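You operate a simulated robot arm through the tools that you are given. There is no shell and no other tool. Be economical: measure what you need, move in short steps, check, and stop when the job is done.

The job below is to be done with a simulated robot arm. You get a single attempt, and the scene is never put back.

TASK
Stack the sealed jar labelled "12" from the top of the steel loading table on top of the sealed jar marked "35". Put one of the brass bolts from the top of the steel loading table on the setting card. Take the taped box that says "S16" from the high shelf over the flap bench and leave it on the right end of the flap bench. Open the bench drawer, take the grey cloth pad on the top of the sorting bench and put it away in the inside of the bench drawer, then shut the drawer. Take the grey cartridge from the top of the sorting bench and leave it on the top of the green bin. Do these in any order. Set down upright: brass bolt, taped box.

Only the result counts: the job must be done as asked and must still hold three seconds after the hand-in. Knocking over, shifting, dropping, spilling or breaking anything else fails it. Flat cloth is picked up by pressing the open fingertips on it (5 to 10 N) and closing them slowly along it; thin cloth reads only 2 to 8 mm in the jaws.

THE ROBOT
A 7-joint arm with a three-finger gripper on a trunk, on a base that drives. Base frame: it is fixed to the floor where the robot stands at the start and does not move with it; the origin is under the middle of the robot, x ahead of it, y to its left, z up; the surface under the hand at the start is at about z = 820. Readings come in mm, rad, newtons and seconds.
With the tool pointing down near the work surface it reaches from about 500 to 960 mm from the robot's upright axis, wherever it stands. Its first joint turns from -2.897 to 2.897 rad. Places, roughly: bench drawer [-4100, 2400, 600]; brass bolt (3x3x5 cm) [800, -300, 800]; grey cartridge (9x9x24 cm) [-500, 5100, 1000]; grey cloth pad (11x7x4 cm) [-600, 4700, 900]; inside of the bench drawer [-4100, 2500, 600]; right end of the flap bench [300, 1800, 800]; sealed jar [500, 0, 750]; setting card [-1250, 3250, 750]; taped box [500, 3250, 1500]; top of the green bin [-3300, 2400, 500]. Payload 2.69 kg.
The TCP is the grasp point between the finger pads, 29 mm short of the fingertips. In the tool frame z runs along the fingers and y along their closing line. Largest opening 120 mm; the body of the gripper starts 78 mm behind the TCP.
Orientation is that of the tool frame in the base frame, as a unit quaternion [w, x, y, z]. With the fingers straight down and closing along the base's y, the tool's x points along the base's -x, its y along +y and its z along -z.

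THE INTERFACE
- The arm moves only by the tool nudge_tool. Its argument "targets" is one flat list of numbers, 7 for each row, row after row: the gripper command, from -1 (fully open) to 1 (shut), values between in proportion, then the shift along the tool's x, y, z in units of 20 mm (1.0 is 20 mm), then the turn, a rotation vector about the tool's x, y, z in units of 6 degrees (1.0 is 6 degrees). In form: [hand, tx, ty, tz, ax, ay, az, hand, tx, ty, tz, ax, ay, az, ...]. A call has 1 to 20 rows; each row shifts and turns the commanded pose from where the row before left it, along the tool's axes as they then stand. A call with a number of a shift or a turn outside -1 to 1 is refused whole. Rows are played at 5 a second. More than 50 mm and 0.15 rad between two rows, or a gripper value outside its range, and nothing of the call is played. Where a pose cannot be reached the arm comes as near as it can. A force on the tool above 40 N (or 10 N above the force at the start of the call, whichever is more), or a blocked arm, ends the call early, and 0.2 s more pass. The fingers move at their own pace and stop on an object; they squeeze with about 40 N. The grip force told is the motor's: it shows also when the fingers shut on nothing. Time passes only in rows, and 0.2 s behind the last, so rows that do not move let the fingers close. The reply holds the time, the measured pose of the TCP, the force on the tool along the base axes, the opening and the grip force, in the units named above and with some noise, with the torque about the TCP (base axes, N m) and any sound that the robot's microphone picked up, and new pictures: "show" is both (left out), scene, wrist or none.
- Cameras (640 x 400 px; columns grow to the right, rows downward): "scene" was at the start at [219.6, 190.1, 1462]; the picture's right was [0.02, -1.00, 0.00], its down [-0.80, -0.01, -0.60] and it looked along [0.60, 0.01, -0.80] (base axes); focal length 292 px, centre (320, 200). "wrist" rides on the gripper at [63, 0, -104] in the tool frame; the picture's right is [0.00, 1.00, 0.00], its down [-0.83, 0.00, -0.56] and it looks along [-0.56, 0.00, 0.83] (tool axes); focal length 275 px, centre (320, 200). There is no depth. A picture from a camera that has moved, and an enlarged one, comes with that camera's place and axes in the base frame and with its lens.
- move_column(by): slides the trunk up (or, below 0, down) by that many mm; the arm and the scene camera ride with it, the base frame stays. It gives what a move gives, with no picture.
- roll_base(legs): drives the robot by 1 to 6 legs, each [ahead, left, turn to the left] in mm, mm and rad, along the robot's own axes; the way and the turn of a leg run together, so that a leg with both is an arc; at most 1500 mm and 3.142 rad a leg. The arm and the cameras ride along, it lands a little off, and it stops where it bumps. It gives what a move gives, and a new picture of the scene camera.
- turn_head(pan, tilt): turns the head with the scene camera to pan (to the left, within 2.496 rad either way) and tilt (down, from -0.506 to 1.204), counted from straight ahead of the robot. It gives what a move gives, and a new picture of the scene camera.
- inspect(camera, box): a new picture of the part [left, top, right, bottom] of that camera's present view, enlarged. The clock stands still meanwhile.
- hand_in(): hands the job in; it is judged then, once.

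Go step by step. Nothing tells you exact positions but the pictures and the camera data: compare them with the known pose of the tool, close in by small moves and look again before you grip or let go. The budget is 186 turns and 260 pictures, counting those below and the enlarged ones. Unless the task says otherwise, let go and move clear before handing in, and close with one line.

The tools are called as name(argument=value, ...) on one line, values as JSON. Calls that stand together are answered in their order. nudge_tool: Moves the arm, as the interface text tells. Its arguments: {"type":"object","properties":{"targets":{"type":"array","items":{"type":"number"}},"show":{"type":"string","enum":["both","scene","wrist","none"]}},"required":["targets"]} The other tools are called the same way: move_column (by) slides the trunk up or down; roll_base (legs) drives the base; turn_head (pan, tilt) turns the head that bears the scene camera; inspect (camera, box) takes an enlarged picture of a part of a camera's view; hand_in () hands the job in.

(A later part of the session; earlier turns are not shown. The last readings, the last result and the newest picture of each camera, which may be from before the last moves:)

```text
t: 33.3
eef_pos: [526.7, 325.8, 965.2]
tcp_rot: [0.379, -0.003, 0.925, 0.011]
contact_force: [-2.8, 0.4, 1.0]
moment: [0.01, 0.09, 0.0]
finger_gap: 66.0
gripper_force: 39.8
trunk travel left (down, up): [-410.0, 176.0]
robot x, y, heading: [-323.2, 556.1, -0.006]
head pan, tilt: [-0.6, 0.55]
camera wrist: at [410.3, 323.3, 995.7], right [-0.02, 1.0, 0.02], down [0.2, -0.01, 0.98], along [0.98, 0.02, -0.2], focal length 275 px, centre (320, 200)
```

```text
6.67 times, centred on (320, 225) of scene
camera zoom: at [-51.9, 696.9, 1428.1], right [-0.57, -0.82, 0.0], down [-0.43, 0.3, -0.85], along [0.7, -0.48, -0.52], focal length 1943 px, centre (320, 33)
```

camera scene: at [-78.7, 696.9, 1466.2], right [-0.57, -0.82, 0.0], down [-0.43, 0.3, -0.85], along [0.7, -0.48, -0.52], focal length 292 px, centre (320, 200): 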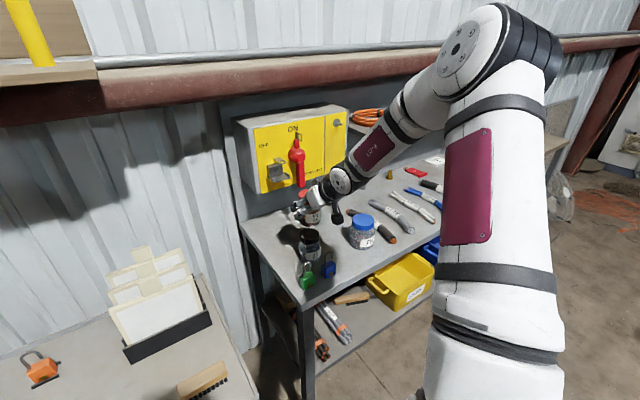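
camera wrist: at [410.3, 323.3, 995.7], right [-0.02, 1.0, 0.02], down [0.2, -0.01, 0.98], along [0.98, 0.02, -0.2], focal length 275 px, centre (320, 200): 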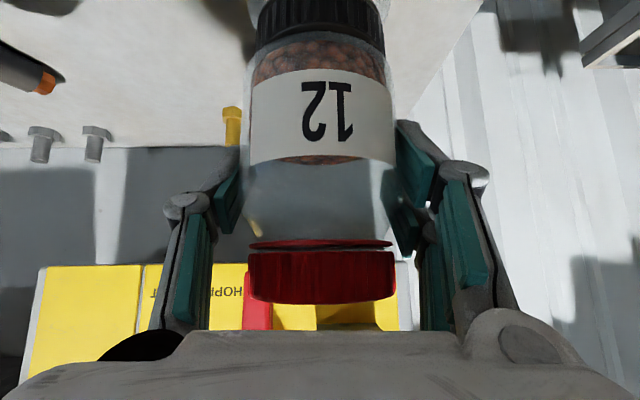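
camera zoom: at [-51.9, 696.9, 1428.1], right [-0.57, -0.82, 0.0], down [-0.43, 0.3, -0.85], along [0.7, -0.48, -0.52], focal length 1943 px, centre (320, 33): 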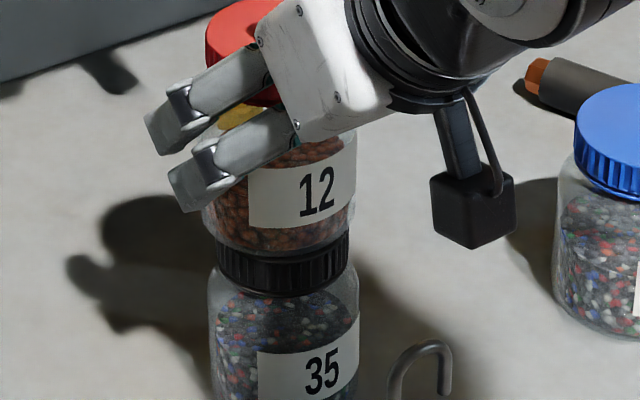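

Contact felt and the jars are concentric. I'll open and look.

nudge_tool(targets=[0.0, 0, 0, 0, 0, 0, 0, -0.5, 0, 0, 0, 0, 0, 0, -1, 0, 0, 0, 0, 0, 0, -1, 0, 0, 0, 0, 0, 0], show="both")

inspect(camera="scene", box=[295, 195, 345, 255])

```text
t: 34.3
eef_pos: [527.0, 327.3, 964.9]
tcp_rot: [0.378, -0.003, 0.926, 0.012]
contact_force: [-0.5, 0.8, 0.3]
moment: [0.03, 0.02, -0.01]
finger_gap: 120.2
gripper_force: 0.1
trunk travel left (down, up): [-410.0, 176.0]
robot x, y, heading: [-320.8, 556.8, -0.002]
head pan, tilt: [-0.6, 0.55]
camera scene: at [-51.7, 696.9, 1428.0], right [-0.57, -0.82, 0.0], down [-0.43, 0.3, -0.85], along [0.7, -0.48, -0.52], focal length 292 px, centre (320, 200)
camera wrist: at [410.1, 323.3, 995.0], right [-0.02, 1.0, 0.02], down [0.21, -0.01, 0.98], along [0.98, 0.02, -0.21], focal length 275 px, centre (320, 200)
```

scene: 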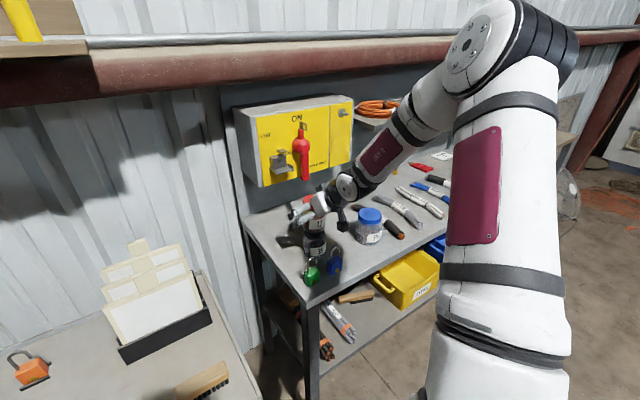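
wrist: 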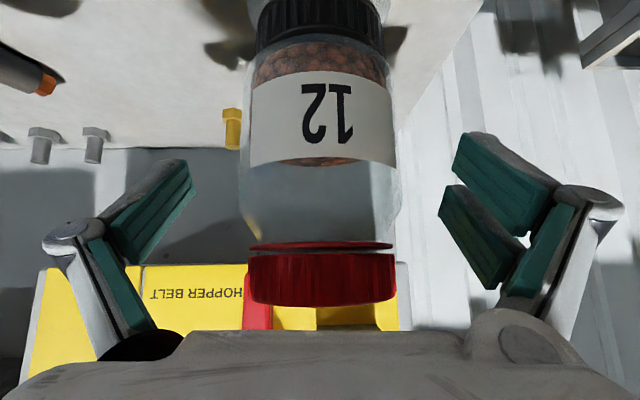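

```text
6.67 times, centred on (320, 225) of scene
camera zoom: at [-51.7, 696.9, 1428.0], right [-0.57, -0.82, 0.0], down [-0.43, 0.3, -0.85], along [0.7, -0.48, -0.52], focal length 1943 px, centre (320, 33)
```

zoom: 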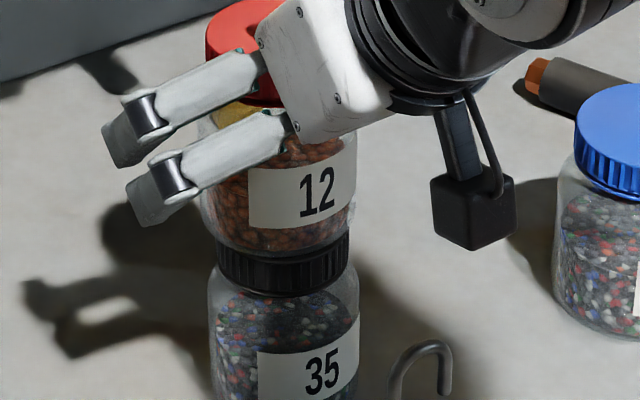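

Jar 12 sits stably on jar 35. I'll back straight off and then drive right to the brass bolt under the shelf, where there is more room, at about (768,-287).

roll_base(legs=[[-180, 0, 0], [0, -612, 0]])

turn_head(pan=-0.35, tilt=0.5)

nudge_tool(targets=[-1, 0, 0, 0, 0, 0, 0], show="wrist")

```text
t: 38.8
eef_pos: [348.0, -281.8, 965.2]
tcp_rot: [0.378, -0.003, 0.926, 0.012]
contact_force: [-0.5, 0.4, 0.0]
moment: [0.0, 0.03, -0.02]
finger_gap: 120.1
gripper_force: 0.0
trunk travel left (down, up): [-410.0, 176.0]
robot x, y, heading: [-502.3, -49.4, 0.003]
head pan, tilt: [-0.6, 0.55]
camera scene: at [-232.8, 86.9, 1428.0], right [-0.56, -0.83, 0.0], down [-0.43, 0.3, -0.85], along [0.7, -0.48, -0.52], focal length 292 px, centre (320, 200)
```

scene: 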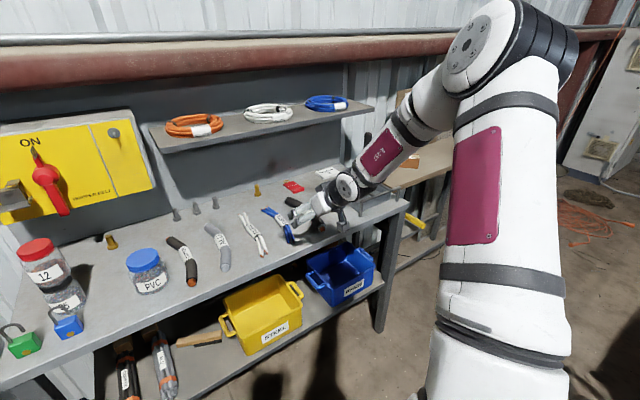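

```text
t: 39.6
eef_pos: [345.6, -282.8, 965.0]
tcp_rot: [0.377, -0.003, 0.926, 0.011]
contact_force: [0.3, -0.7, 0.3]
moment: [0.01, 0.0, 0.01]
finger_gap: 120.1
gripper_force: 0.0
trunk travel left (down, up): [-410.0, 176.0]
robot x, y, heading: [-502.3, -54.0, 0.001]
head pan, tilt: [-0.351, 0.499]
camera scene: at [-221.5, 106.3, 1432.6], right [-0.34, -0.94, 0.0], down [-0.45, 0.16, -0.88], along [0.82, -0.3, -0.48], focal length 292 px, centre (320, 200)
```

scene: 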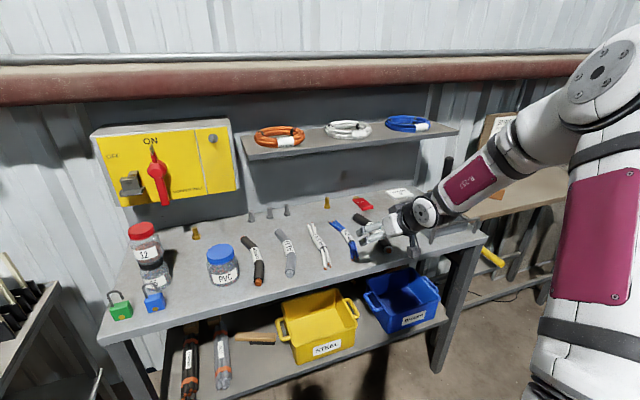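

```text
t: 40.0
eef_pos: [346.1, -283.1, 964.7]
tcp_rot: [0.377, -0.003, 0.926, 0.012]
contact_force: [-0.1, 0.9, 0.2]
moment: [0.0, 0.0, 0.02]
finger_gap: 120.3
gripper_force: 0.2
trunk travel left (down, up): [-410.0, 176.0]
robot x, y, heading: [-499.9, -51.1, 0.002]
head pan, tilt: [-0.351, 0.499]
camera wrist: at [229.5, -286.0, 995.0], right [-0.02, 1.0, 0.02], down [0.21, -0.01, 0.98], along [0.98, 0.02, -0.21], focal length 275 px, centre (320, 200)
```

wrist: 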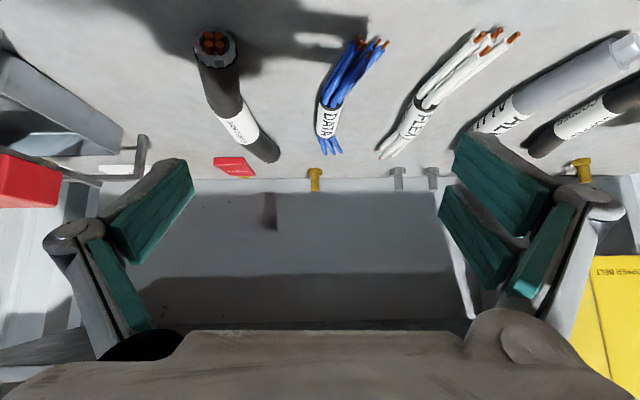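

Bolt 2 stands head-down at about (752,-283). I'll lower the hand to about 905, narrow the jaws and drive forward 300.

move_column(by=-58)

roll_base(legs=[[310, 0, 0]])

nudge_tool(targets=[-0.2, 0, 0, 0, 0, 0, 0, -0.2, 0, 0, 0, 0, 0, 0], show="wrist")

```text
t: 41.0
eef_pos: [347.3, -282.7, 906.2]
tcp_rot: [0.378, -0.003, 0.926, 0.013]
contact_force: [0.2, 0.5, 0.3]
moment: [0.04, 0.02, 0.01]
finger_gap: 119.9
gripper_force: 0.1
trunk travel left (down, up): [-352.0, 234.0]
robot x, y, heading: [-501.3, -51.2, 0.003]
head pan, tilt: [-0.351, 0.499]
```

```text
t: 43.0
eef_pos: [654.5, -282.6, 907.8]
tcp_rot: [0.376, -0.002, 0.926, 0.012]
contact_force: [0.5, -0.3, -0.2]
moment: [0.03, 0.01, 0.03]
finger_gap: 120.2
gripper_force: 0.1
trunk travel left (down, up): [-352.0, 234.0]
robot x, y, heading: [-191.8, -51.0, -0.003]
head pan, tilt: [-0.351, 0.499]
camera scene: at [120.1, 106.3, 1374.8], right [-0.34, -0.94, 0.0], down [-0.45, 0.16, -0.88], along [0.82, -0.3, -0.48], focal length 292 px, centre (320, 200)
```

scene: 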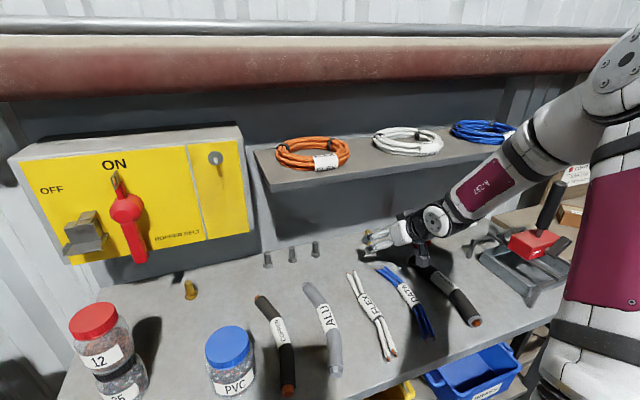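

```text
t: 43.6
eef_pos: [654.6, -283.2, 907.1]
tcp_rot: [0.377, -0.003, 0.926, 0.012]
contact_force: [-0.3, 0.2, -0.2]
moment: [-0.01, 0.0, 0.04]
finger_gap: 72.0
gripper_force: 0.0
trunk travel left (down, up): [-352.0, 234.0]
robot x, y, heading: [-195.2, -50.5, -0.001]
head pan, tilt: [-0.351, 0.499]
camera wrist: at [537.3, -286.5, 937.3], right [-0.02, 1.0, 0.02], down [0.21, -0.01, 0.98], along [0.98, 0.02, -0.21], focal length 275 px, centre (320, 200)
```

wrist: 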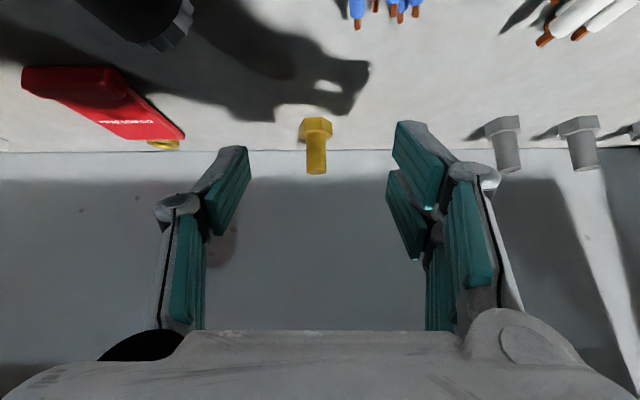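

Bolt is centred to within 4 mm. Forward 92, then lower.

roll_base(legs=[[92, -2, 0]])

move_column(by=-35)

nudge_tool(targets=[-0.2, 0, 0, 0, 0, 0, 0], show="wrist")

```text
t: 44.8
eef_pos: [747.0, -285.8, 905.5]
tcp_rot: [0.377, -0.003, 0.926, 0.013]
contact_force: [0.3, -0.1, -0.2]
moment: [-0.01, -0.04, -0.02]
finger_gap: 72.3
gripper_force: 0.1
trunk travel left (down, up): [-352.0, 234.0]
robot x, y, heading: [-106.3, -53.6, 0.001]
head pan, tilt: [-0.351, 0.499]
camera scene: at [212.6, 104.1, 1374.8], right [-0.34, -0.94, 0.0], down [-0.45, 0.16, -0.88], along [0.82, -0.3, -0.48], focal length 292 px, centre (320, 200)
```

scene: 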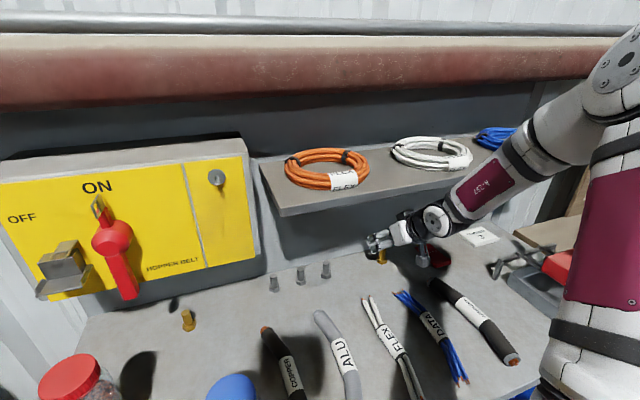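

```text
t: 45.5
eef_pos: [747.0, -285.9, 872.6]
tcp_rot: [0.378, -0.004, 0.926, 0.013]
contact_force: [-0.6, 0.1, 0.0]
moment: [-0.03, 0.01, 0.03]
finger_gap: 72.2
gripper_force: 0.1
trunk travel left (down, up): [-317.0, 269.0]
robot x, y, heading: [-101.3, -55.5, -0.001]
head pan, tilt: [-0.351, 0.499]
```

```text
t: 46.0
eef_pos: [746.4, -286.7, 871.4]
tcp_rot: [0.377, -0.003, 0.926, 0.013]
contact_force: [0.5, -0.3, 0.8]
moment: [0.03, -0.03, 0.0]
finger_gap: 71.9
gripper_force: 0.0
trunk travel left (down, up): [-317.0, 269.0]
robot x, y, heading: [-102.0, -49.8, 0.004]
head pan, tilt: [-0.351, 0.499]
camera wrist: at [629.6, -288.9, 902.4], right [-0.02, 1.0, 0.02], down [0.21, -0.01, 0.98], along [0.98, 0.02, -0.21], focal length 275 px, centre (320, 200)
```

wrist: 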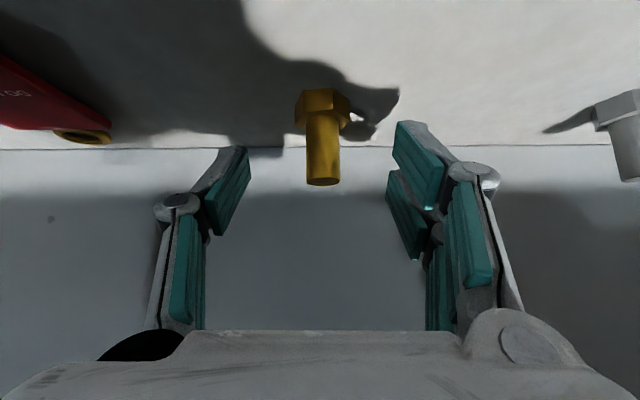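

Bolt centre is at about (756,-285), top about 866. I'll move the TCP to about (755,852) and close.

nudge_tool(targets=[-0.2, 0.35, 0.07, 0, 0, 0, 0, -0.2, 0, 0, 0.5, 0, 0, 0, -0.2, 0, 0, 0.5, 0, 0, 0, -0.2, 0, 0, 0, 0, 0, 0], show="wrist")

```text
t: 47.0
eef_pos: [755.7, -290.5, 861.8]
tcp_rot: [0.375, -0.004, 0.927, 0.017]
contact_force: [0.0, -0.7, -0.1]
moment: [-0.03, 0.02, 0.0]
finger_gap: 72.0
gripper_force: 0.0
out of reach, approached as far as the arm can: row 2, 3
trunk travel left (down, up): [-317.0, 269.0]
robot x, y, heading: [-104.1, -56.9, -0.004]
head pan, tilt: [-0.351, 0.499]
camera wrist: at [639.6, -294.6, 892.4], right [-0.02, 1.0, 0.03], down [0.21, -0.02, 0.98], along [0.98, 0.03, -0.21], focal length 275 px, centre (320, 200)
```

wrist: 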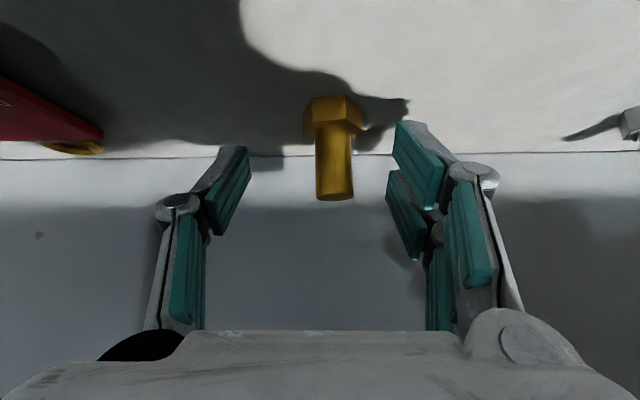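

The arm has hit its limit again, so I'll finish with the base (6 mm left) and the trunk (-9).

roll_base(legs=[[0, 6, 0]])

move_column(by=-9)

nudge_tool(targets=[-0.2, 0, 0, 0, 0, 0, 0], show="wrist")

```text
t: 47.7
eef_pos: [757.5, -284.5, 860.8]
tcp_rot: [0.376, -0.004, 0.927, 0.018]
contact_force: [0.1, 0.1, 0.6]
moment: [0.0, 0.02, 0.02]
finger_gap: 71.8
gripper_force: 0.0
trunk travel left (down, up): [-317.0, 269.0]
robot x, y, heading: [-104.3, -44.2, -0.002]
head pan, tilt: [-0.351, 0.499]
camera scene: at [229.1, 110.1, 1340.0], right [-0.34, -0.94, 0.0], down [-0.45, 0.16, -0.88], along [0.82, -0.3, -0.48], focal length 292 px, centre (320, 200)
```

scene: 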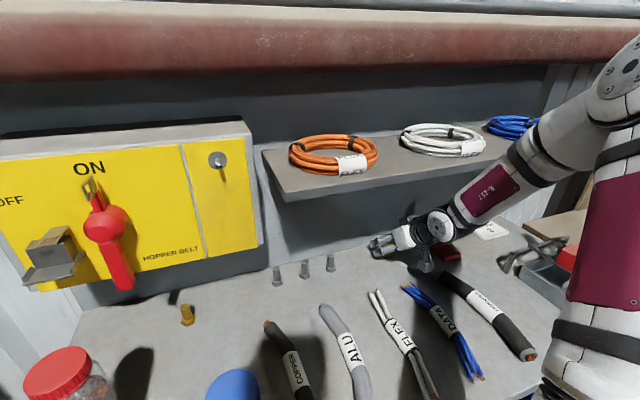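

```text
t: 48.3
eef_pos: [757.5, -285.1, 853.7]
tcp_rot: [0.375, -0.003, 0.927, 0.018]
contact_force: [-0.1, -0.3, -0.1]
moment: [0.02, 0.01, -0.03]
finger_gap: 72.2
gripper_force: 0.0
trunk travel left (down, up): [-308.0, 278.0]
robot x, y, heading: [-105.1, -49.1, 0.002]
head pan, tilt: [-0.351, 0.499]
```

```text
t: 48.7
eef_pos: [755.4, -284.1, 852.5]
tcp_rot: [0.375, -0.003, 0.927, 0.018]
contact_force: [0.7, 0.1, -0.3]
moment: [-0.02, -0.01, 0.01]
finger_gap: 72.1
gripper_force: 0.1
trunk travel left (down, up): [-308.0, 278.0]
robot x, y, heading: [-101.9, -51.9, -0.005]
head pan, tilt: [-0.351, 0.499]
camera wrist: at [639.6, -288.5, 883.4], right [-0.02, 1.0, 0.03], down [0.21, -0.02, 0.98], along [0.98, 0.03, -0.21], focal length 275 px, centre (320, 200)
```

wrist: 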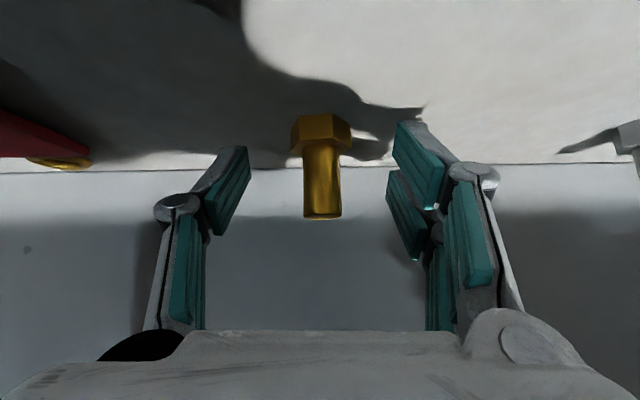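

The shank passes right through the grasp point. Closing and lifting.

nudge_tool(targets=[0.3, 0, 0, 0, 0, 0, 0, 0.6, 0, 0, 0, 0, 0, 0, 1, 0, 0, 0, 0, 0, 0, 1, 0, 0, 0, 0, 0, 0], show="wrist")

move_column(by=45)

nudge_tool(targets=[1, 0, 0, 0, 0, 0, 0], show="wrist")

```text
t: 49.7
eef_pos: [756.7, -286.0, 854.8]
tcp_rot: [0.379, -0.004, 0.925, 0.018]
contact_force: [1.6, 3.2, 23.4]
moment: [0.47, -0.13, -0.12]
finger_gap: 28.9
gripper_force: 40.7
trunk travel left (down, up): [-308.0, 278.0]
robot x, y, heading: [-104.0, -50.0, -0.001]
head pan, tilt: [-0.351, 0.499]
camera wrist: at [640.5, -288.8, 885.0], right [-0.02, 1.0, 0.03], down [0.2, -0.02, 0.98], along [0.98, 0.03, -0.2], focal length 275 px, centre (320, 200)
```

wrist: 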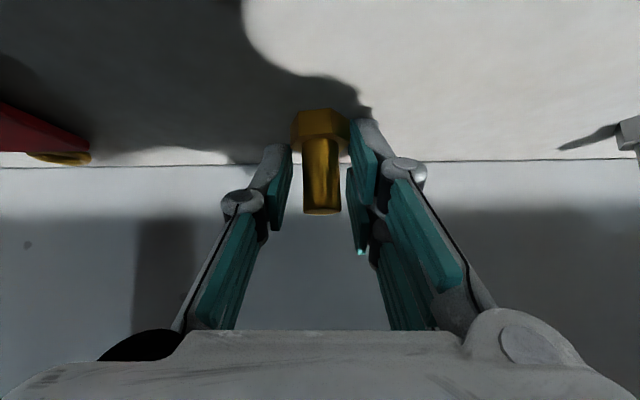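

```text
t: 50.5
eef_pos: [755.8, -284.5, 897.0]
tcp_rot: [0.375, -0.002, 0.927, 0.017]
contact_force: [0.8, -0.8, -1.3]
moment: [-0.04, -0.02, -0.02]
finger_gap: 28.7
gripper_force: 40.7
trunk travel left (down, up): [-353.0, 233.0]
robot x, y, heading: [-98.2, -45.6, -0.0]
head pan, tilt: [-0.351, 0.499]
```

```text
t: 50.9
eef_pos: [755.8, -285.4, 898.0]
tcp_rot: [0.375, -0.003, 0.927, 0.017]
contact_force: [0.6, 1.0, -1.6]
moment: [0.01, -0.01, -0.02]
finger_gap: 28.8
gripper_force: 40.0
trunk travel left (down, up): [-353.0, 233.0]
robot x, y, heading: [-102.4, -44.1, 0.001]
head pan, tilt: [-0.351, 0.499]
camera wrist: at [639.6, -288.5, 928.3], right [-0.02, 1.0, 0.03], down [0.21, -0.02, 0.98], along [0.98, 0.03, -0.21], focal length 275 px, centre (320, 200)
```

wrist: 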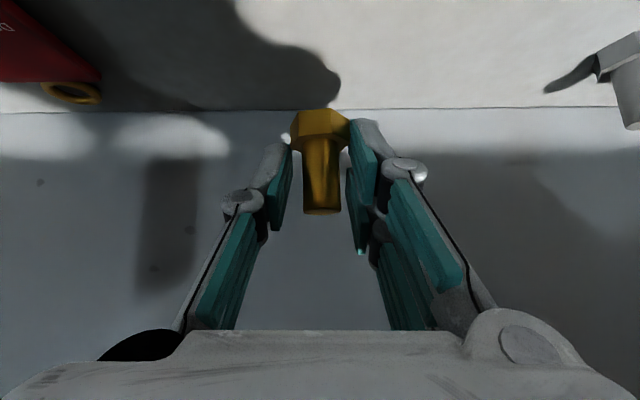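

The bolt is held by its head, upright. I'll back out from under the shelf, raise the hand and look round to the left.

roll_base(legs=[[-500, 0, 0]])

move_column(by=120)

turn_head(pan=1.6, tilt=0.2)

turn_head(pan=0.9, tilt=0.35)

```text
t: 53.9
eef_pos: [254.6, -283.3, 897.9]
tcp_rot: [0.375, -0.003, 0.927, 0.017]
contact_force: [0.7, 1.0, -1.2]
moment: [0.01, 0.02, 0.03]
finger_gap: 28.6
gripper_force: 40.1
trunk travel left (down, up): [-353.0, 233.0]
robot x, y, heading: [-603.6, -47.6, -0.001]
head pan, tilt: [-0.351, 0.499]
camera scene: at [-289.9, 110.5, 1375.7], right [-0.34, -0.94, 0.0], down [-0.45, 0.16, -0.88], along [0.82, -0.3, -0.48], focal length 292 px, centre (320, 200)
```

scene: 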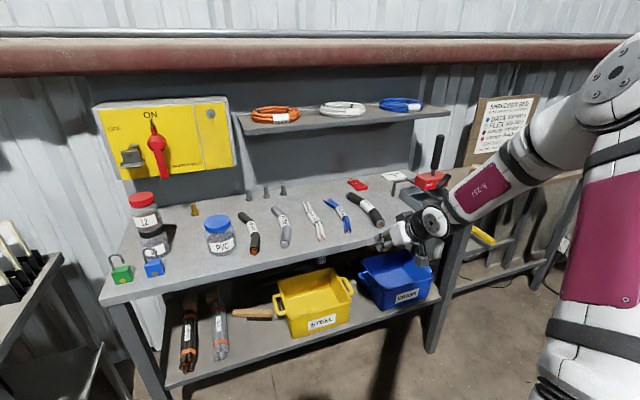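

```text
t: 55.4
eef_pos: [255.5, -284.6, 1018.6]
tcp_rot: [0.376, -0.003, 0.926, 0.017]
contact_force: [0.4, -0.4, -0.9]
moment: [-0.04, 0.02, -0.02]
finger_gap: 28.4
gripper_force: 39.7
trunk travel left (down, up): [-473.0, 113.0]
robot x, y, heading: [-604.5, -48.5, 0.005]
head pan, tilt: [-0.351, 0.499]
```

```text
t: 57.3
eef_pos: [254.9, -283.1, 1017.1]
tcp_rot: [0.376, -0.003, 0.926, 0.018]
contact_force: [0.1, 0.4, 0.0]
moment: [-0.02, 0.0, -0.03]
finger_gap: 28.4
gripper_force: 40.2
trunk travel left (down, up): [-473.0, 113.0]
robot x, y, heading: [-605.5, -46.5, 0.003]
head pan, tilt: [1.6, 0.201]
camera scene: at [-459.0, 234.8, 1523.7], right [1.0, 0.03, 0.0], down [0.01, -0.2, -0.98], along [-0.03, 0.98, -0.2], focal length 292 px, centre (320, 200)
```

scene: 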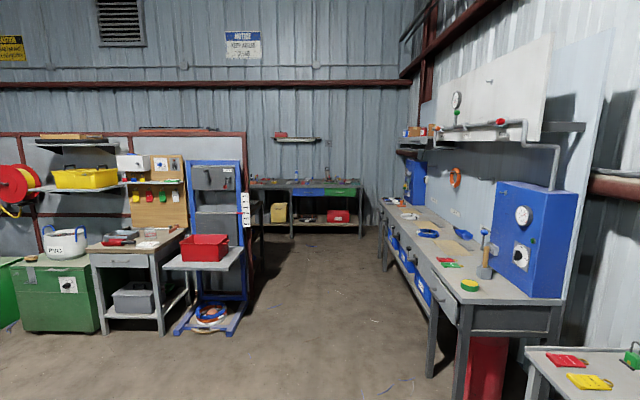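

```text
t: 58.4
eef_pos: [255.2, -283.0, 1017.9]
tcp_rot: [0.375, -0.003, 0.927, 0.017]
contact_force: [-1.5, 0.4, -0.2]
moment: [-0.02, 0.0, 0.02]
finger_gap: 28.4
gripper_force: 40.2
trunk travel left (down, up): [-473.0, 113.0]
robot x, y, heading: [-601.1, -47.7, 0.002]
head pan, tilt: [0.901, 0.351]
camera scene: at [-398.5, 214.7, 1509.7], right [0.78, -0.62, 0.0], down [-0.21, -0.27, -0.94], along [0.58, 0.74, -0.34], focal length 292 px, centre (320, 200)
```

scene: 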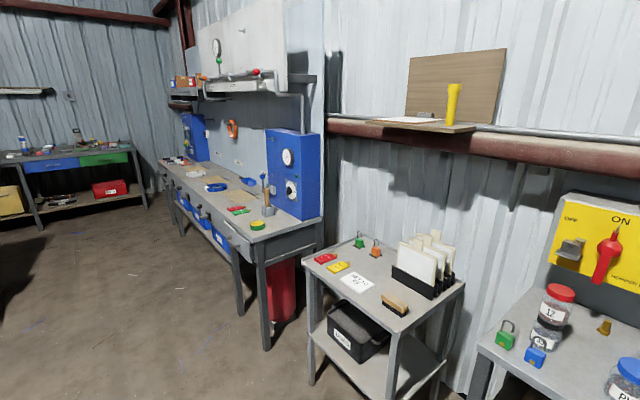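

The card area is behind the blue press and the aisle ahead (+y) is free. I'll turn left 90° in place and drive up the aisle.

turn_head(pan=0.0, tilt=0.35)

roll_base(legs=[[0, 0, 1.571], [1500, 0, 0]])

turn_head(pan=0.6, tilt=0.4)

```text
t: 59.5
eef_pos: [255.1, -282.4, 1016.7]
tcp_rot: [0.375, -0.003, 0.927, 0.018]
contact_force: [-0.1, -0.4, -1.1]
moment: [-0.03, 0.02, -0.02]
finger_gap: 28.5
gripper_force: 39.9
trunk travel left (down, up): [-473.0, 113.0]
robot x, y, heading: [-605.6, -46.8, 0.004]
head pan, tilt: [0.0, 0.351]
camera scene: at [-363.1, 141.8, 1509.7], right [0.0, -1.0, 0.0], down [-0.34, 0.0, -0.94], along [0.94, 0.0, -0.34], focal length 292 px, centre (320, 200)
```

scene: 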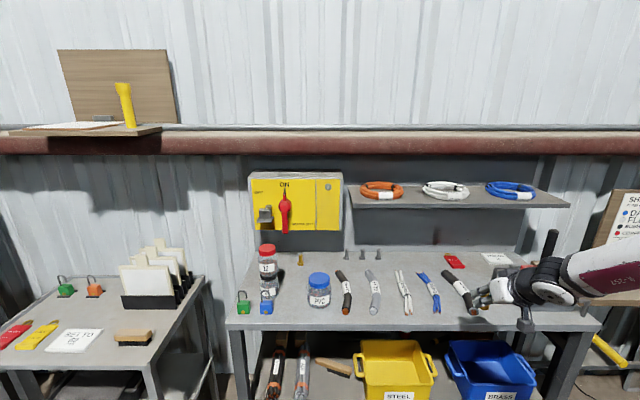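

```text
t: 62.2
eef_pos: [121.9, 413.5, 1019.0]
tcp_rot: [0.342, -0.347, 0.859, 0.156]
contact_force: [-0.2, 1.0, -1.1]
moment: [-0.03, 0.01, 0.02]
finger_gap: 28.5
gripper_force: 39.9
trunk travel left (down, up): [-473.0, 113.0]
robot x, y, heading: [-663.5, -5.1, 0.76]
head pan, tilt: [0.0, 0.351]
stopped in leg 1: the robot was blocked; the commanded pose is now the measured one
camera scene: at [-619.9, 298.6, 1509.7], right [0.69, -0.73, 0.0], down [-0.25, -0.24, -0.94], along [0.68, 0.65, -0.34], focal length 292 px, centre (320, 200)
```

scene: 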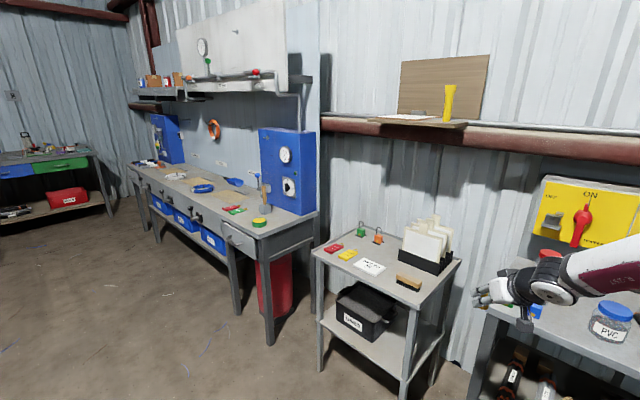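

```text
t: 63.2
eef_pos: [122.7, 414.2, 1018.6]
tcp_rot: [0.344, -0.346, 0.859, 0.155]
contact_force: [-0.7, 0.0, -1.2]
moment: [-0.01, -0.04, 0.03]
finger_gap: 28.5
gripper_force: 40.1
trunk travel left (down, up): [-473.0, 113.0]
robot x, y, heading: [-663.9, -5.1, 0.761]
head pan, tilt: [0.6, 0.4]
camera scene: at [-668.0, 325.2, 1505.1], right [0.98, -0.21, 0.0], down [-0.08, -0.38, -0.92], along [0.19, 0.9, -0.39], focal length 292 px, centre (320, 200)
```

scene: 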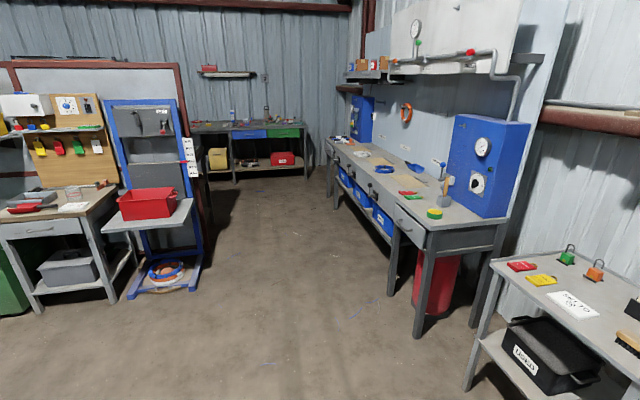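

The turn was blocked halfway, so something is close behind or beside me. Looking back.

turn_head(pan=2.2, tilt=0.9)

turn_head(pan=-2.2, tilt=0.8)

```text
t: 64.8
eef_pos: [122.4, 413.0, 1017.9]
tcp_rot: [0.343, -0.346, 0.859, 0.156]
contact_force: [-0.9, 0.8, -0.7]
moment: [0.01, -0.02, 0.0]
finger_gap: 28.9
gripper_force: 39.7
trunk travel left (down, up): [-473.0, 113.0]
robot x, y, heading: [-661.9, -6.9, 0.759]
head pan, tilt: [2.201, 0.901]
camera scene: at [-761.8, 248.3, 1462.1], right [0.18, 0.98, 0.0], down [0.77, -0.14, -0.62], along [-0.61, 0.11, -0.78], focal length 292 px, centre (320, 200)
```

scene: 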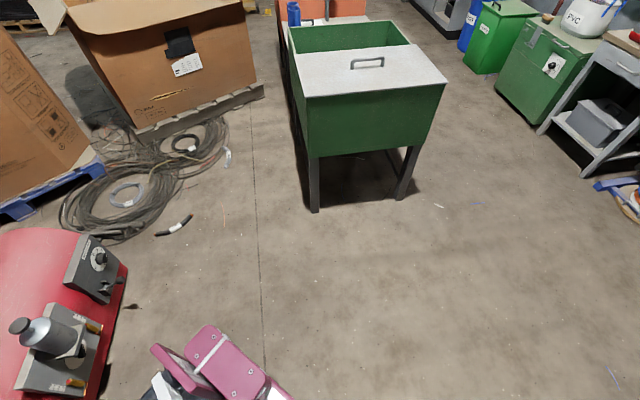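

```text
t: 68.4
eef_pos: [121.5, 413.3, 1017.4]
tcp_rot: [0.344, -0.346, 0.859, 0.155]
contact_force: [-0.6, -0.1, -0.4]
moment: [-0.03, 0.01, 0.01]
finger_gap: 28.8
gripper_force: 40.3
trunk travel left (down, up): [-473.0, 113.0]
robot x, y, heading: [-659.0, -7.5, 0.762]
head pan, tilt: [-2.201, 0.799]
camera scene: at [-677.2, 154.6, 1470.0], right [-0.99, -0.13, 0.0], down [-0.09, 0.71, -0.7], along [0.09, -0.69, -0.72], focal length 292 px, centre (320, 200)
```

scene: 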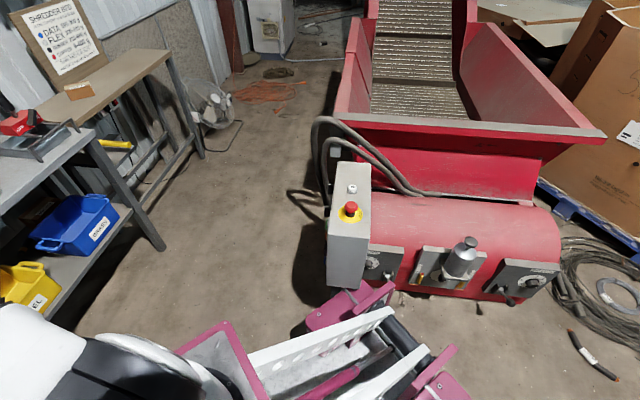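

The red shredder is right behind. I'll drive +y 600 first (diagonally in the robot's frame), then finish the turn.

roll_base(legs=[[414, 435, 0], [0, 0, 0.81]])

turn_head(pan=0.3, tilt=0.4)

```text
t: 73.9
eef_pos: [-427.3, 1453.6, 1017.0]
tcp_rot: [-0.253, 0.659, -0.652, -0.279]
contact_force: [0.2, -0.1, -0.9]
moment: [0.0, -0.01, -0.02]
finger_gap: 28.6
gripper_force: 40.6
trunk travel left (down, up): [-473.0, 113.0]
robot x, y, heading: [-661.0, 592.9, 1.569]
head pan, tilt: [-2.201, 0.799]
camera scene: at [-789.2, 696.3, 1470.0], right [-0.59, -0.81, 0.0], down [-0.58, 0.42, -0.7], along [0.56, -0.41, -0.72], focal length 292 px, centre (320, 200)
```

scene: 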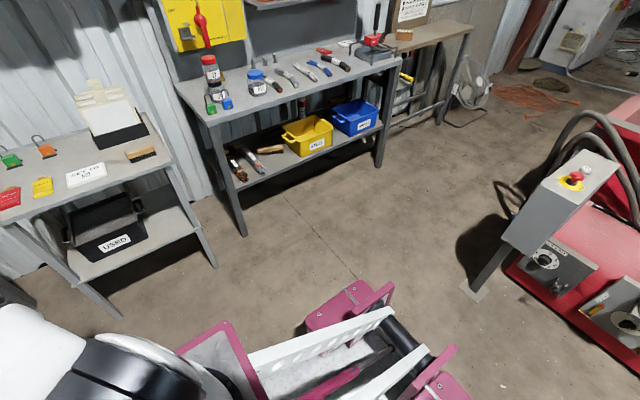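

```text
t: 76.1
eef_pos: [-427.3, 1453.0, 1019.1]
tcp_rot: [-0.253, 0.658, -0.652, -0.279]
contact_force: [-0.2, 0.0, -0.2]
moment: [0.0, 0.01, -0.01]
finger_gap: 28.6
gripper_force: 39.9
trunk travel left (down, up): [-473.0, 113.0]
robot x, y, heading: [-662.1, 595.0, 1.567]
head pan, tilt: [0.3, 0.4]
camera scene: at [-882.0, 832.2, 1505.1], right [0.95, 0.3, 0.0], down [0.12, -0.37, -0.92], along [-0.27, 0.88, -0.39], focal length 292 px, centre (320, 200)
```

scene: 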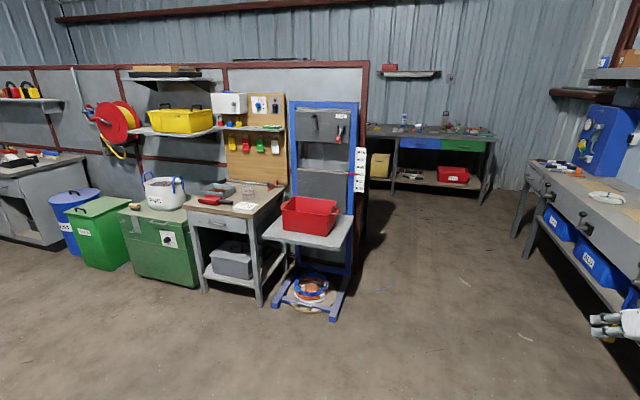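

The card lies behind the partition. I'll drive on up the aisle and look left behind it.

roll_base(legs=[[1300, -60, 0]])

turn_head(pan=0.5, tilt=0.5)

```text
t: 82.7
eef_pos: [-371.5, 2750.3, 1018.5]
tcp_rot: [-0.253, 0.659, -0.651, -0.279]
contact_force: [0.4, 0.4, -0.3]
moment: [-0.01, -0.02, 0.02]
finger_gap: 28.7
gripper_force: 39.9
trunk travel left (down, up): [-473.0, 113.0]
robot x, y, heading: [-605.6, 1890.1, 1.576]
head pan, tilt: [0.3, 0.4]
camera scene: at [-826.3, 2127.9, 1505.1], right [0.95, 0.3, 0.0], down [0.12, -0.37, -0.92], along [-0.28, 0.88, -0.39], focal length 292 px, centre (320, 200)
```

scene: 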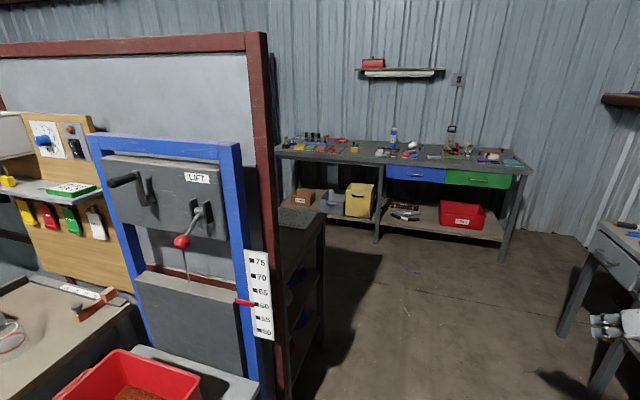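

```text
t: 83.4
eef_pos: [-371.5, 2750.2, 1018.2]
tcp_rot: [-0.253, 0.659, -0.651, -0.28]
contact_force: [-0.3, 0.0, -0.8]
moment: [-0.01, 0.0, 0.0]
finger_gap: 28.3
gripper_force: 40.0
trunk travel left (down, up): [-473.0, 113.0]
robot x, y, heading: [-608.6, 1891.7, 1.571]
head pan, tilt: [0.499, 0.499]
camera scene: at [-842.4, 2119.3, 1496.0], right [0.88, 0.48, 0.0], down [0.23, -0.42, -0.88], along [-0.42, 0.77, -0.48], focal length 292 px, centre (320, 200)
```

scene: 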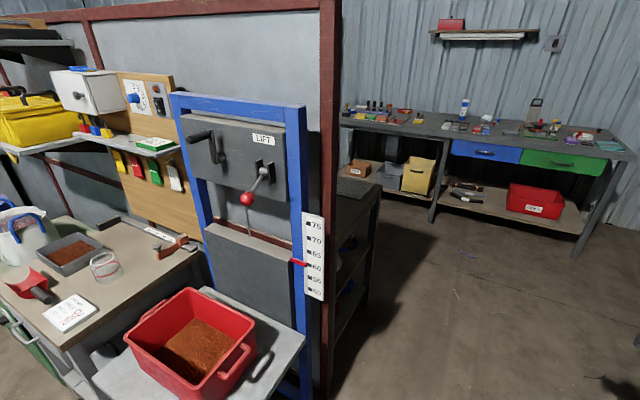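

A table stands behind the partition, facing the aisle. I'll go 900 further and look left.

roll_base(legs=[[900, 0, 0]])

turn_head(pan=1.4, tilt=0.7)

turn_head(pan=-1.2, tilt=0.1)

turn_head(pan=0.0, tilt=0.5)

```text
t: 88.1
eef_pos: [-377.4, 3648.5, 1017.2]
tcp_rot: [-0.252, 0.66, -0.65, -0.28]
contact_force: [-0.7, 0.4, -0.3]
moment: [-0.04, -0.03, 0.03]
finger_gap: 28.4
gripper_force: 40.1
trunk travel left (down, up): [-473.0, 113.0]
robot x, y, heading: [-610.8, 2782.2, 1.581]
head pan, tilt: [0.499, 0.499]
camera scene: at [-847.0, 3015.5, 1496.0], right [0.88, 0.48, 0.0], down [0.23, -0.42, -0.88], along [-0.42, 0.77, -0.48], focal length 292 px, centre (320, 200)
```

scene: 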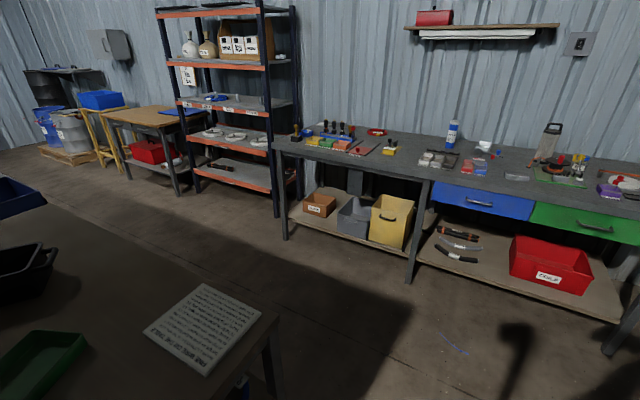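

```text
t: 89.3
eef_pos: [-378.0, 3647.1, 1018.0]
tcp_rot: [-0.252, 0.66, -0.65, -0.28]
contact_force: [-0.2, 0.0, -0.8]
moment: [-0.01, 0.02, 0.01]
finger_gap: 28.7
gripper_force: 39.6
trunk travel left (down, up): [-473.0, 113.0]
robot x, y, heading: [-608.0, 2788.6, 1.576]
head pan, tilt: [1.4, 0.7]
camera scene: at [-886.8, 2949.9, 1478.3], right [0.17, 0.99, 0.0], down [0.64, -0.11, -0.77], along [-0.75, 0.13, -0.64], focal length 292 px, centre (320, 200)
```

scene: 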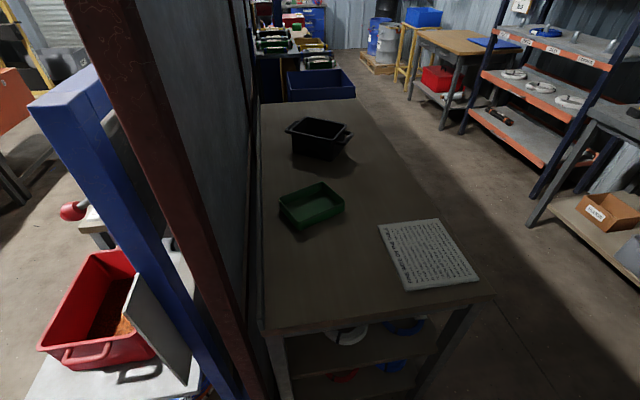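

```text
t: 91.6
eef_pos: [-377.9, 3647.5, 1018.4]
tcp_rot: [-0.254, 0.659, -0.651, -0.279]
contact_force: [-0.5, -0.5, -0.5]
moment: [0.0, 0.02, -0.01]
finger_gap: 28.7
gripper_force: 40.3
trunk travel left (down, up): [-473.0, 113.0]
robot x, y, heading: [-607.6, 2787.3, 1.578]
head pan, tilt: [-1.201, 0.099]
camera scene: at [-717.4, 2969.7, 1533.0], right [0.37, -0.93, 0.0], down [-0.09, -0.04, -0.99], along [0.93, 0.37, -0.1], focal length 292 px, centre (320, 200)
```

scene: 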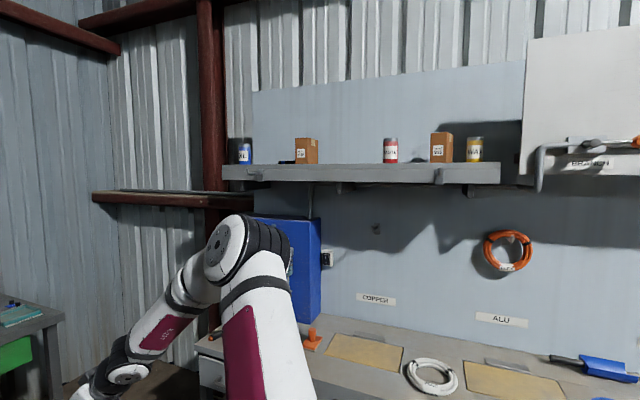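

```text
t: 93.0
eef_pos: [-376.4, 3647.8, 1017.9]
tcp_rot: [-0.253, 0.66, -0.65, -0.279]
contact_force: [-0.4, -0.8, -1.4]
moment: [0.02, 0.0, -0.06]
finger_gap: 28.6
gripper_force: 40.1
trunk travel left (down, up): [-473.0, 113.0]
robot x, y, heading: [-608.3, 2786.1, 1.576]
head pan, tilt: [0.0, 0.499]
camera scene: at [-803.5, 3026.9, 1496.0], right [1.0, 0.0, 0.0], down [0.0, -0.48, -0.88], along [0.0, 0.88, -0.48], focal length 292 px, centre (320, 200)
```

scene: 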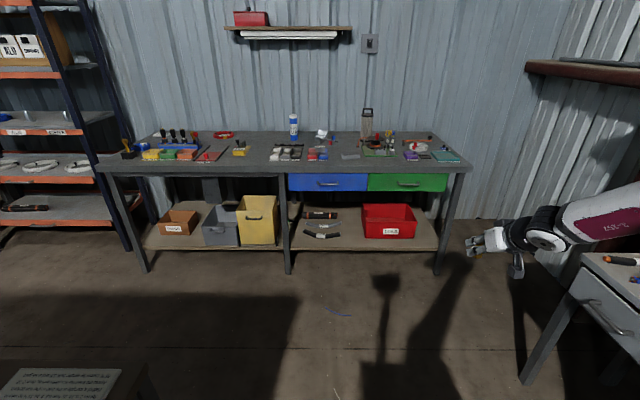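

The card is at about (-1250,3250), on a table of uncertain height (about 980 by triangulation). I'll raise the hand and turn the robot left to heading 2.8 so the hand comes over the card.

move_column(by=108)

roll_base(legs=[[-46, -90, 0], [0, 0, 1.1]])

nudge_tool(targets=[1, 0, 0, 0, 0, 0, 0], show="wrist")

```text
t: 94.4
eef_pos: [-377.4, 3648.0, 1125.3]
tcp_rot: [-0.252, 0.659, -0.651, -0.28]
contact_force: [-0.5, 0.5, -1.4]
moment: [-0.03, -0.05, 0.0]
finger_gap: 28.5
gripper_force: 40.2
trunk travel left (down, up): [-581.0, 5.0]
robot x, y, heading: [-608.2, 2791.0, 1.572]
head pan, tilt: [0.0, 0.499]
```

```text
t: 98.4
eef_pos: [-1184.2, 3333.9, 1126.9]
tcp_rot: [-0.068, 0.903, -0.207, -0.37]
contact_force: [-0.3, -0.6, -1.5]
moment: [-0.05, 0.03, -0.01]
finger_gap: 28.6
gripper_force: 39.6
trunk travel left (down, up): [-581.0, 5.0]
robot x, y, heading: [-519.2, 2741.0, 2.678]
head pan, tilt: [0.0, 0.499]
camera scene: at [-714.5, 2624.1, 1603.7], right [0.44, 0.9, 0.0], down [0.43, -0.21, -0.88], along [-0.79, 0.39, -0.48], focal length 292 px, centre (320, 200)
```

scene: 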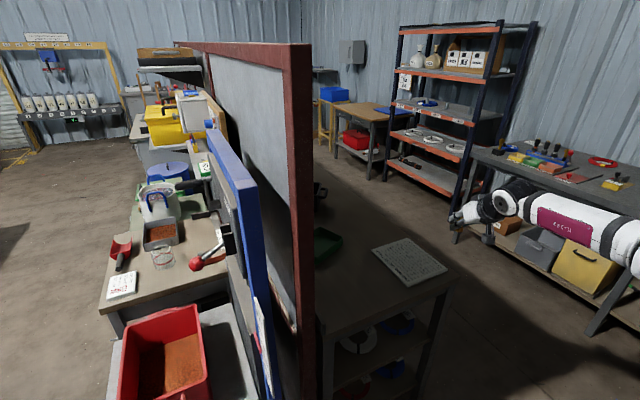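

```text
t: 98.8
eef_pos: [-1183.5, 3333.3, 1126.3]
tcp_rot: [-0.069, 0.903, -0.207, -0.37]
contact_force: [-0.6, 0.1, -0.7]
moment: [0.0, -0.03, -0.02]
finger_gap: 28.6
gripper_force: 40.0
trunk travel left (down, up): [-581.0, 5.0]
robot x, y, heading: [-518.8, 2747.6, 2.686]
head pan, tilt: [0.0, 0.499]
camera wrist: at [-1075.5, 3284.1, 1156.5], right [-0.42, -0.91, 0.03], down [-0.18, 0.11, 0.98], along [-0.89, 0.41, -0.21], focal length 275 px, centre (320, 200)
```

wrist: 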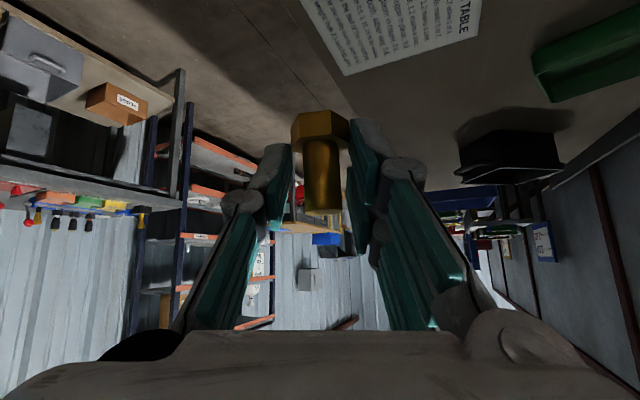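

Three views now agree: the card is at about (-1375,3350), z about 820. I'll reposition to heading 3.0 with the hand above it.

roll_base(legs=[[0, -230, 0], [0, 0, 0.317]])

turn_head(pan=-0.3, tilt=0.7)

nudge_tool(targets=[1, 0, 0, 0, 0, 0, 0], show="wrist")

```text
t: 101.5
eef_pos: [-1232.8, 3304.5, 1125.9]
tcp_rot: [-0.009, 0.924, -0.061, -0.377]
contact_force: [0.5, 0.7, -1.5]
moment: [0.01, -0.01, -0.01]
finger_gap: 28.9
gripper_force: 40.4
trunk travel left (down, up): [-581.0, 5.0]
robot x, y, heading: [-417.1, 2953.5, 3.003]
head pan, tilt: [0.0, 0.499]
camera scene: at [-565.7, 2777.5, 1603.7], right [0.14, 0.99, 0.0], down [0.47, -0.07, -0.88], along [-0.87, 0.12, -0.48], focal length 292 px, centre (320, 200)
```

scene: 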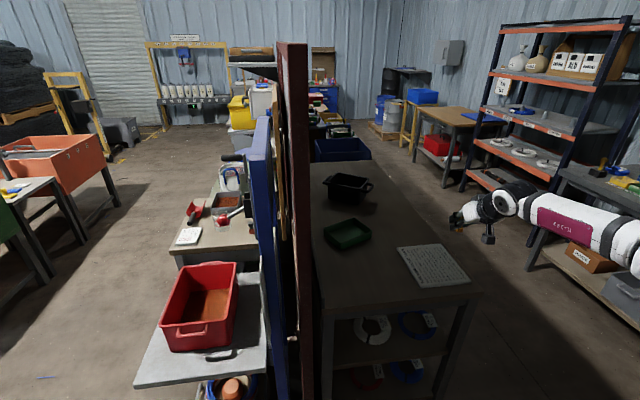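

```text
t: 102.3
eef_pos: [-1232.2, 3303.0, 1126.4]
tcp_rot: [-0.009, 0.925, -0.062, -0.376]
contact_force: [-0.5, -0.1, -1.1]
moment: [0.01, -0.04, -0.03]
finger_gap: 28.9
gripper_force: 39.9
trunk travel left (down, up): [-581.0, 5.0]
robot x, y, heading: [-416.3, 2949.5, 3.007]
head pan, tilt: [-0.3, 0.7]
camera scene: at [-552.5, 2801.0, 1586.0], right [0.43, 0.91, 0.0], down [0.58, -0.27, -0.77], along [-0.69, 0.33, -0.64], focal length 292 px, centre (320, 200)
```

scene: 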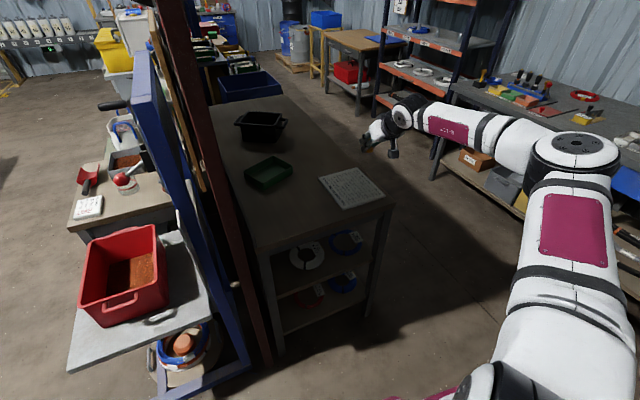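

```text
t: 102.7
eef_pos: [-1231.8, 3303.4, 1126.3]
tcp_rot: [-0.01, 0.924, -0.062, -0.377]
contact_force: [0.7, 0.5, -0.9]
moment: [0.02, 0.0, -0.02]
finger_gap: 29.1
gripper_force: 40.3
trunk travel left (down, up): [-581.0, 5.0]
robot x, y, heading: [-415.1, 2951.0, 3.0]
head pan, tilt: [-0.3, 0.7]
camera wrist: at [-1114.8, 3290.1, 1156.6], right [-0.12, -0.99, 0.03], down [-0.2, 0.05, 0.98], along [-0.97, 0.11, -0.21], focal length 275 px, centre (320, 200)
```

wrist: 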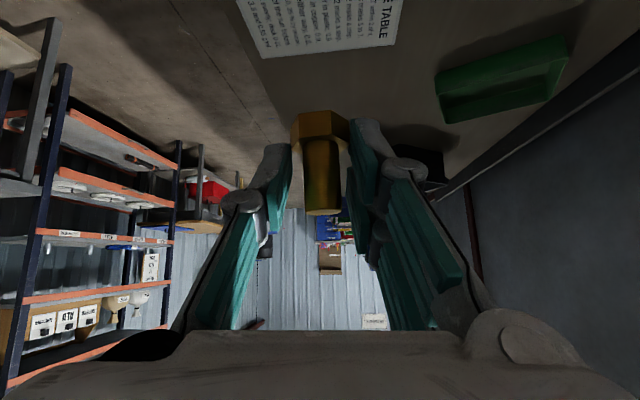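

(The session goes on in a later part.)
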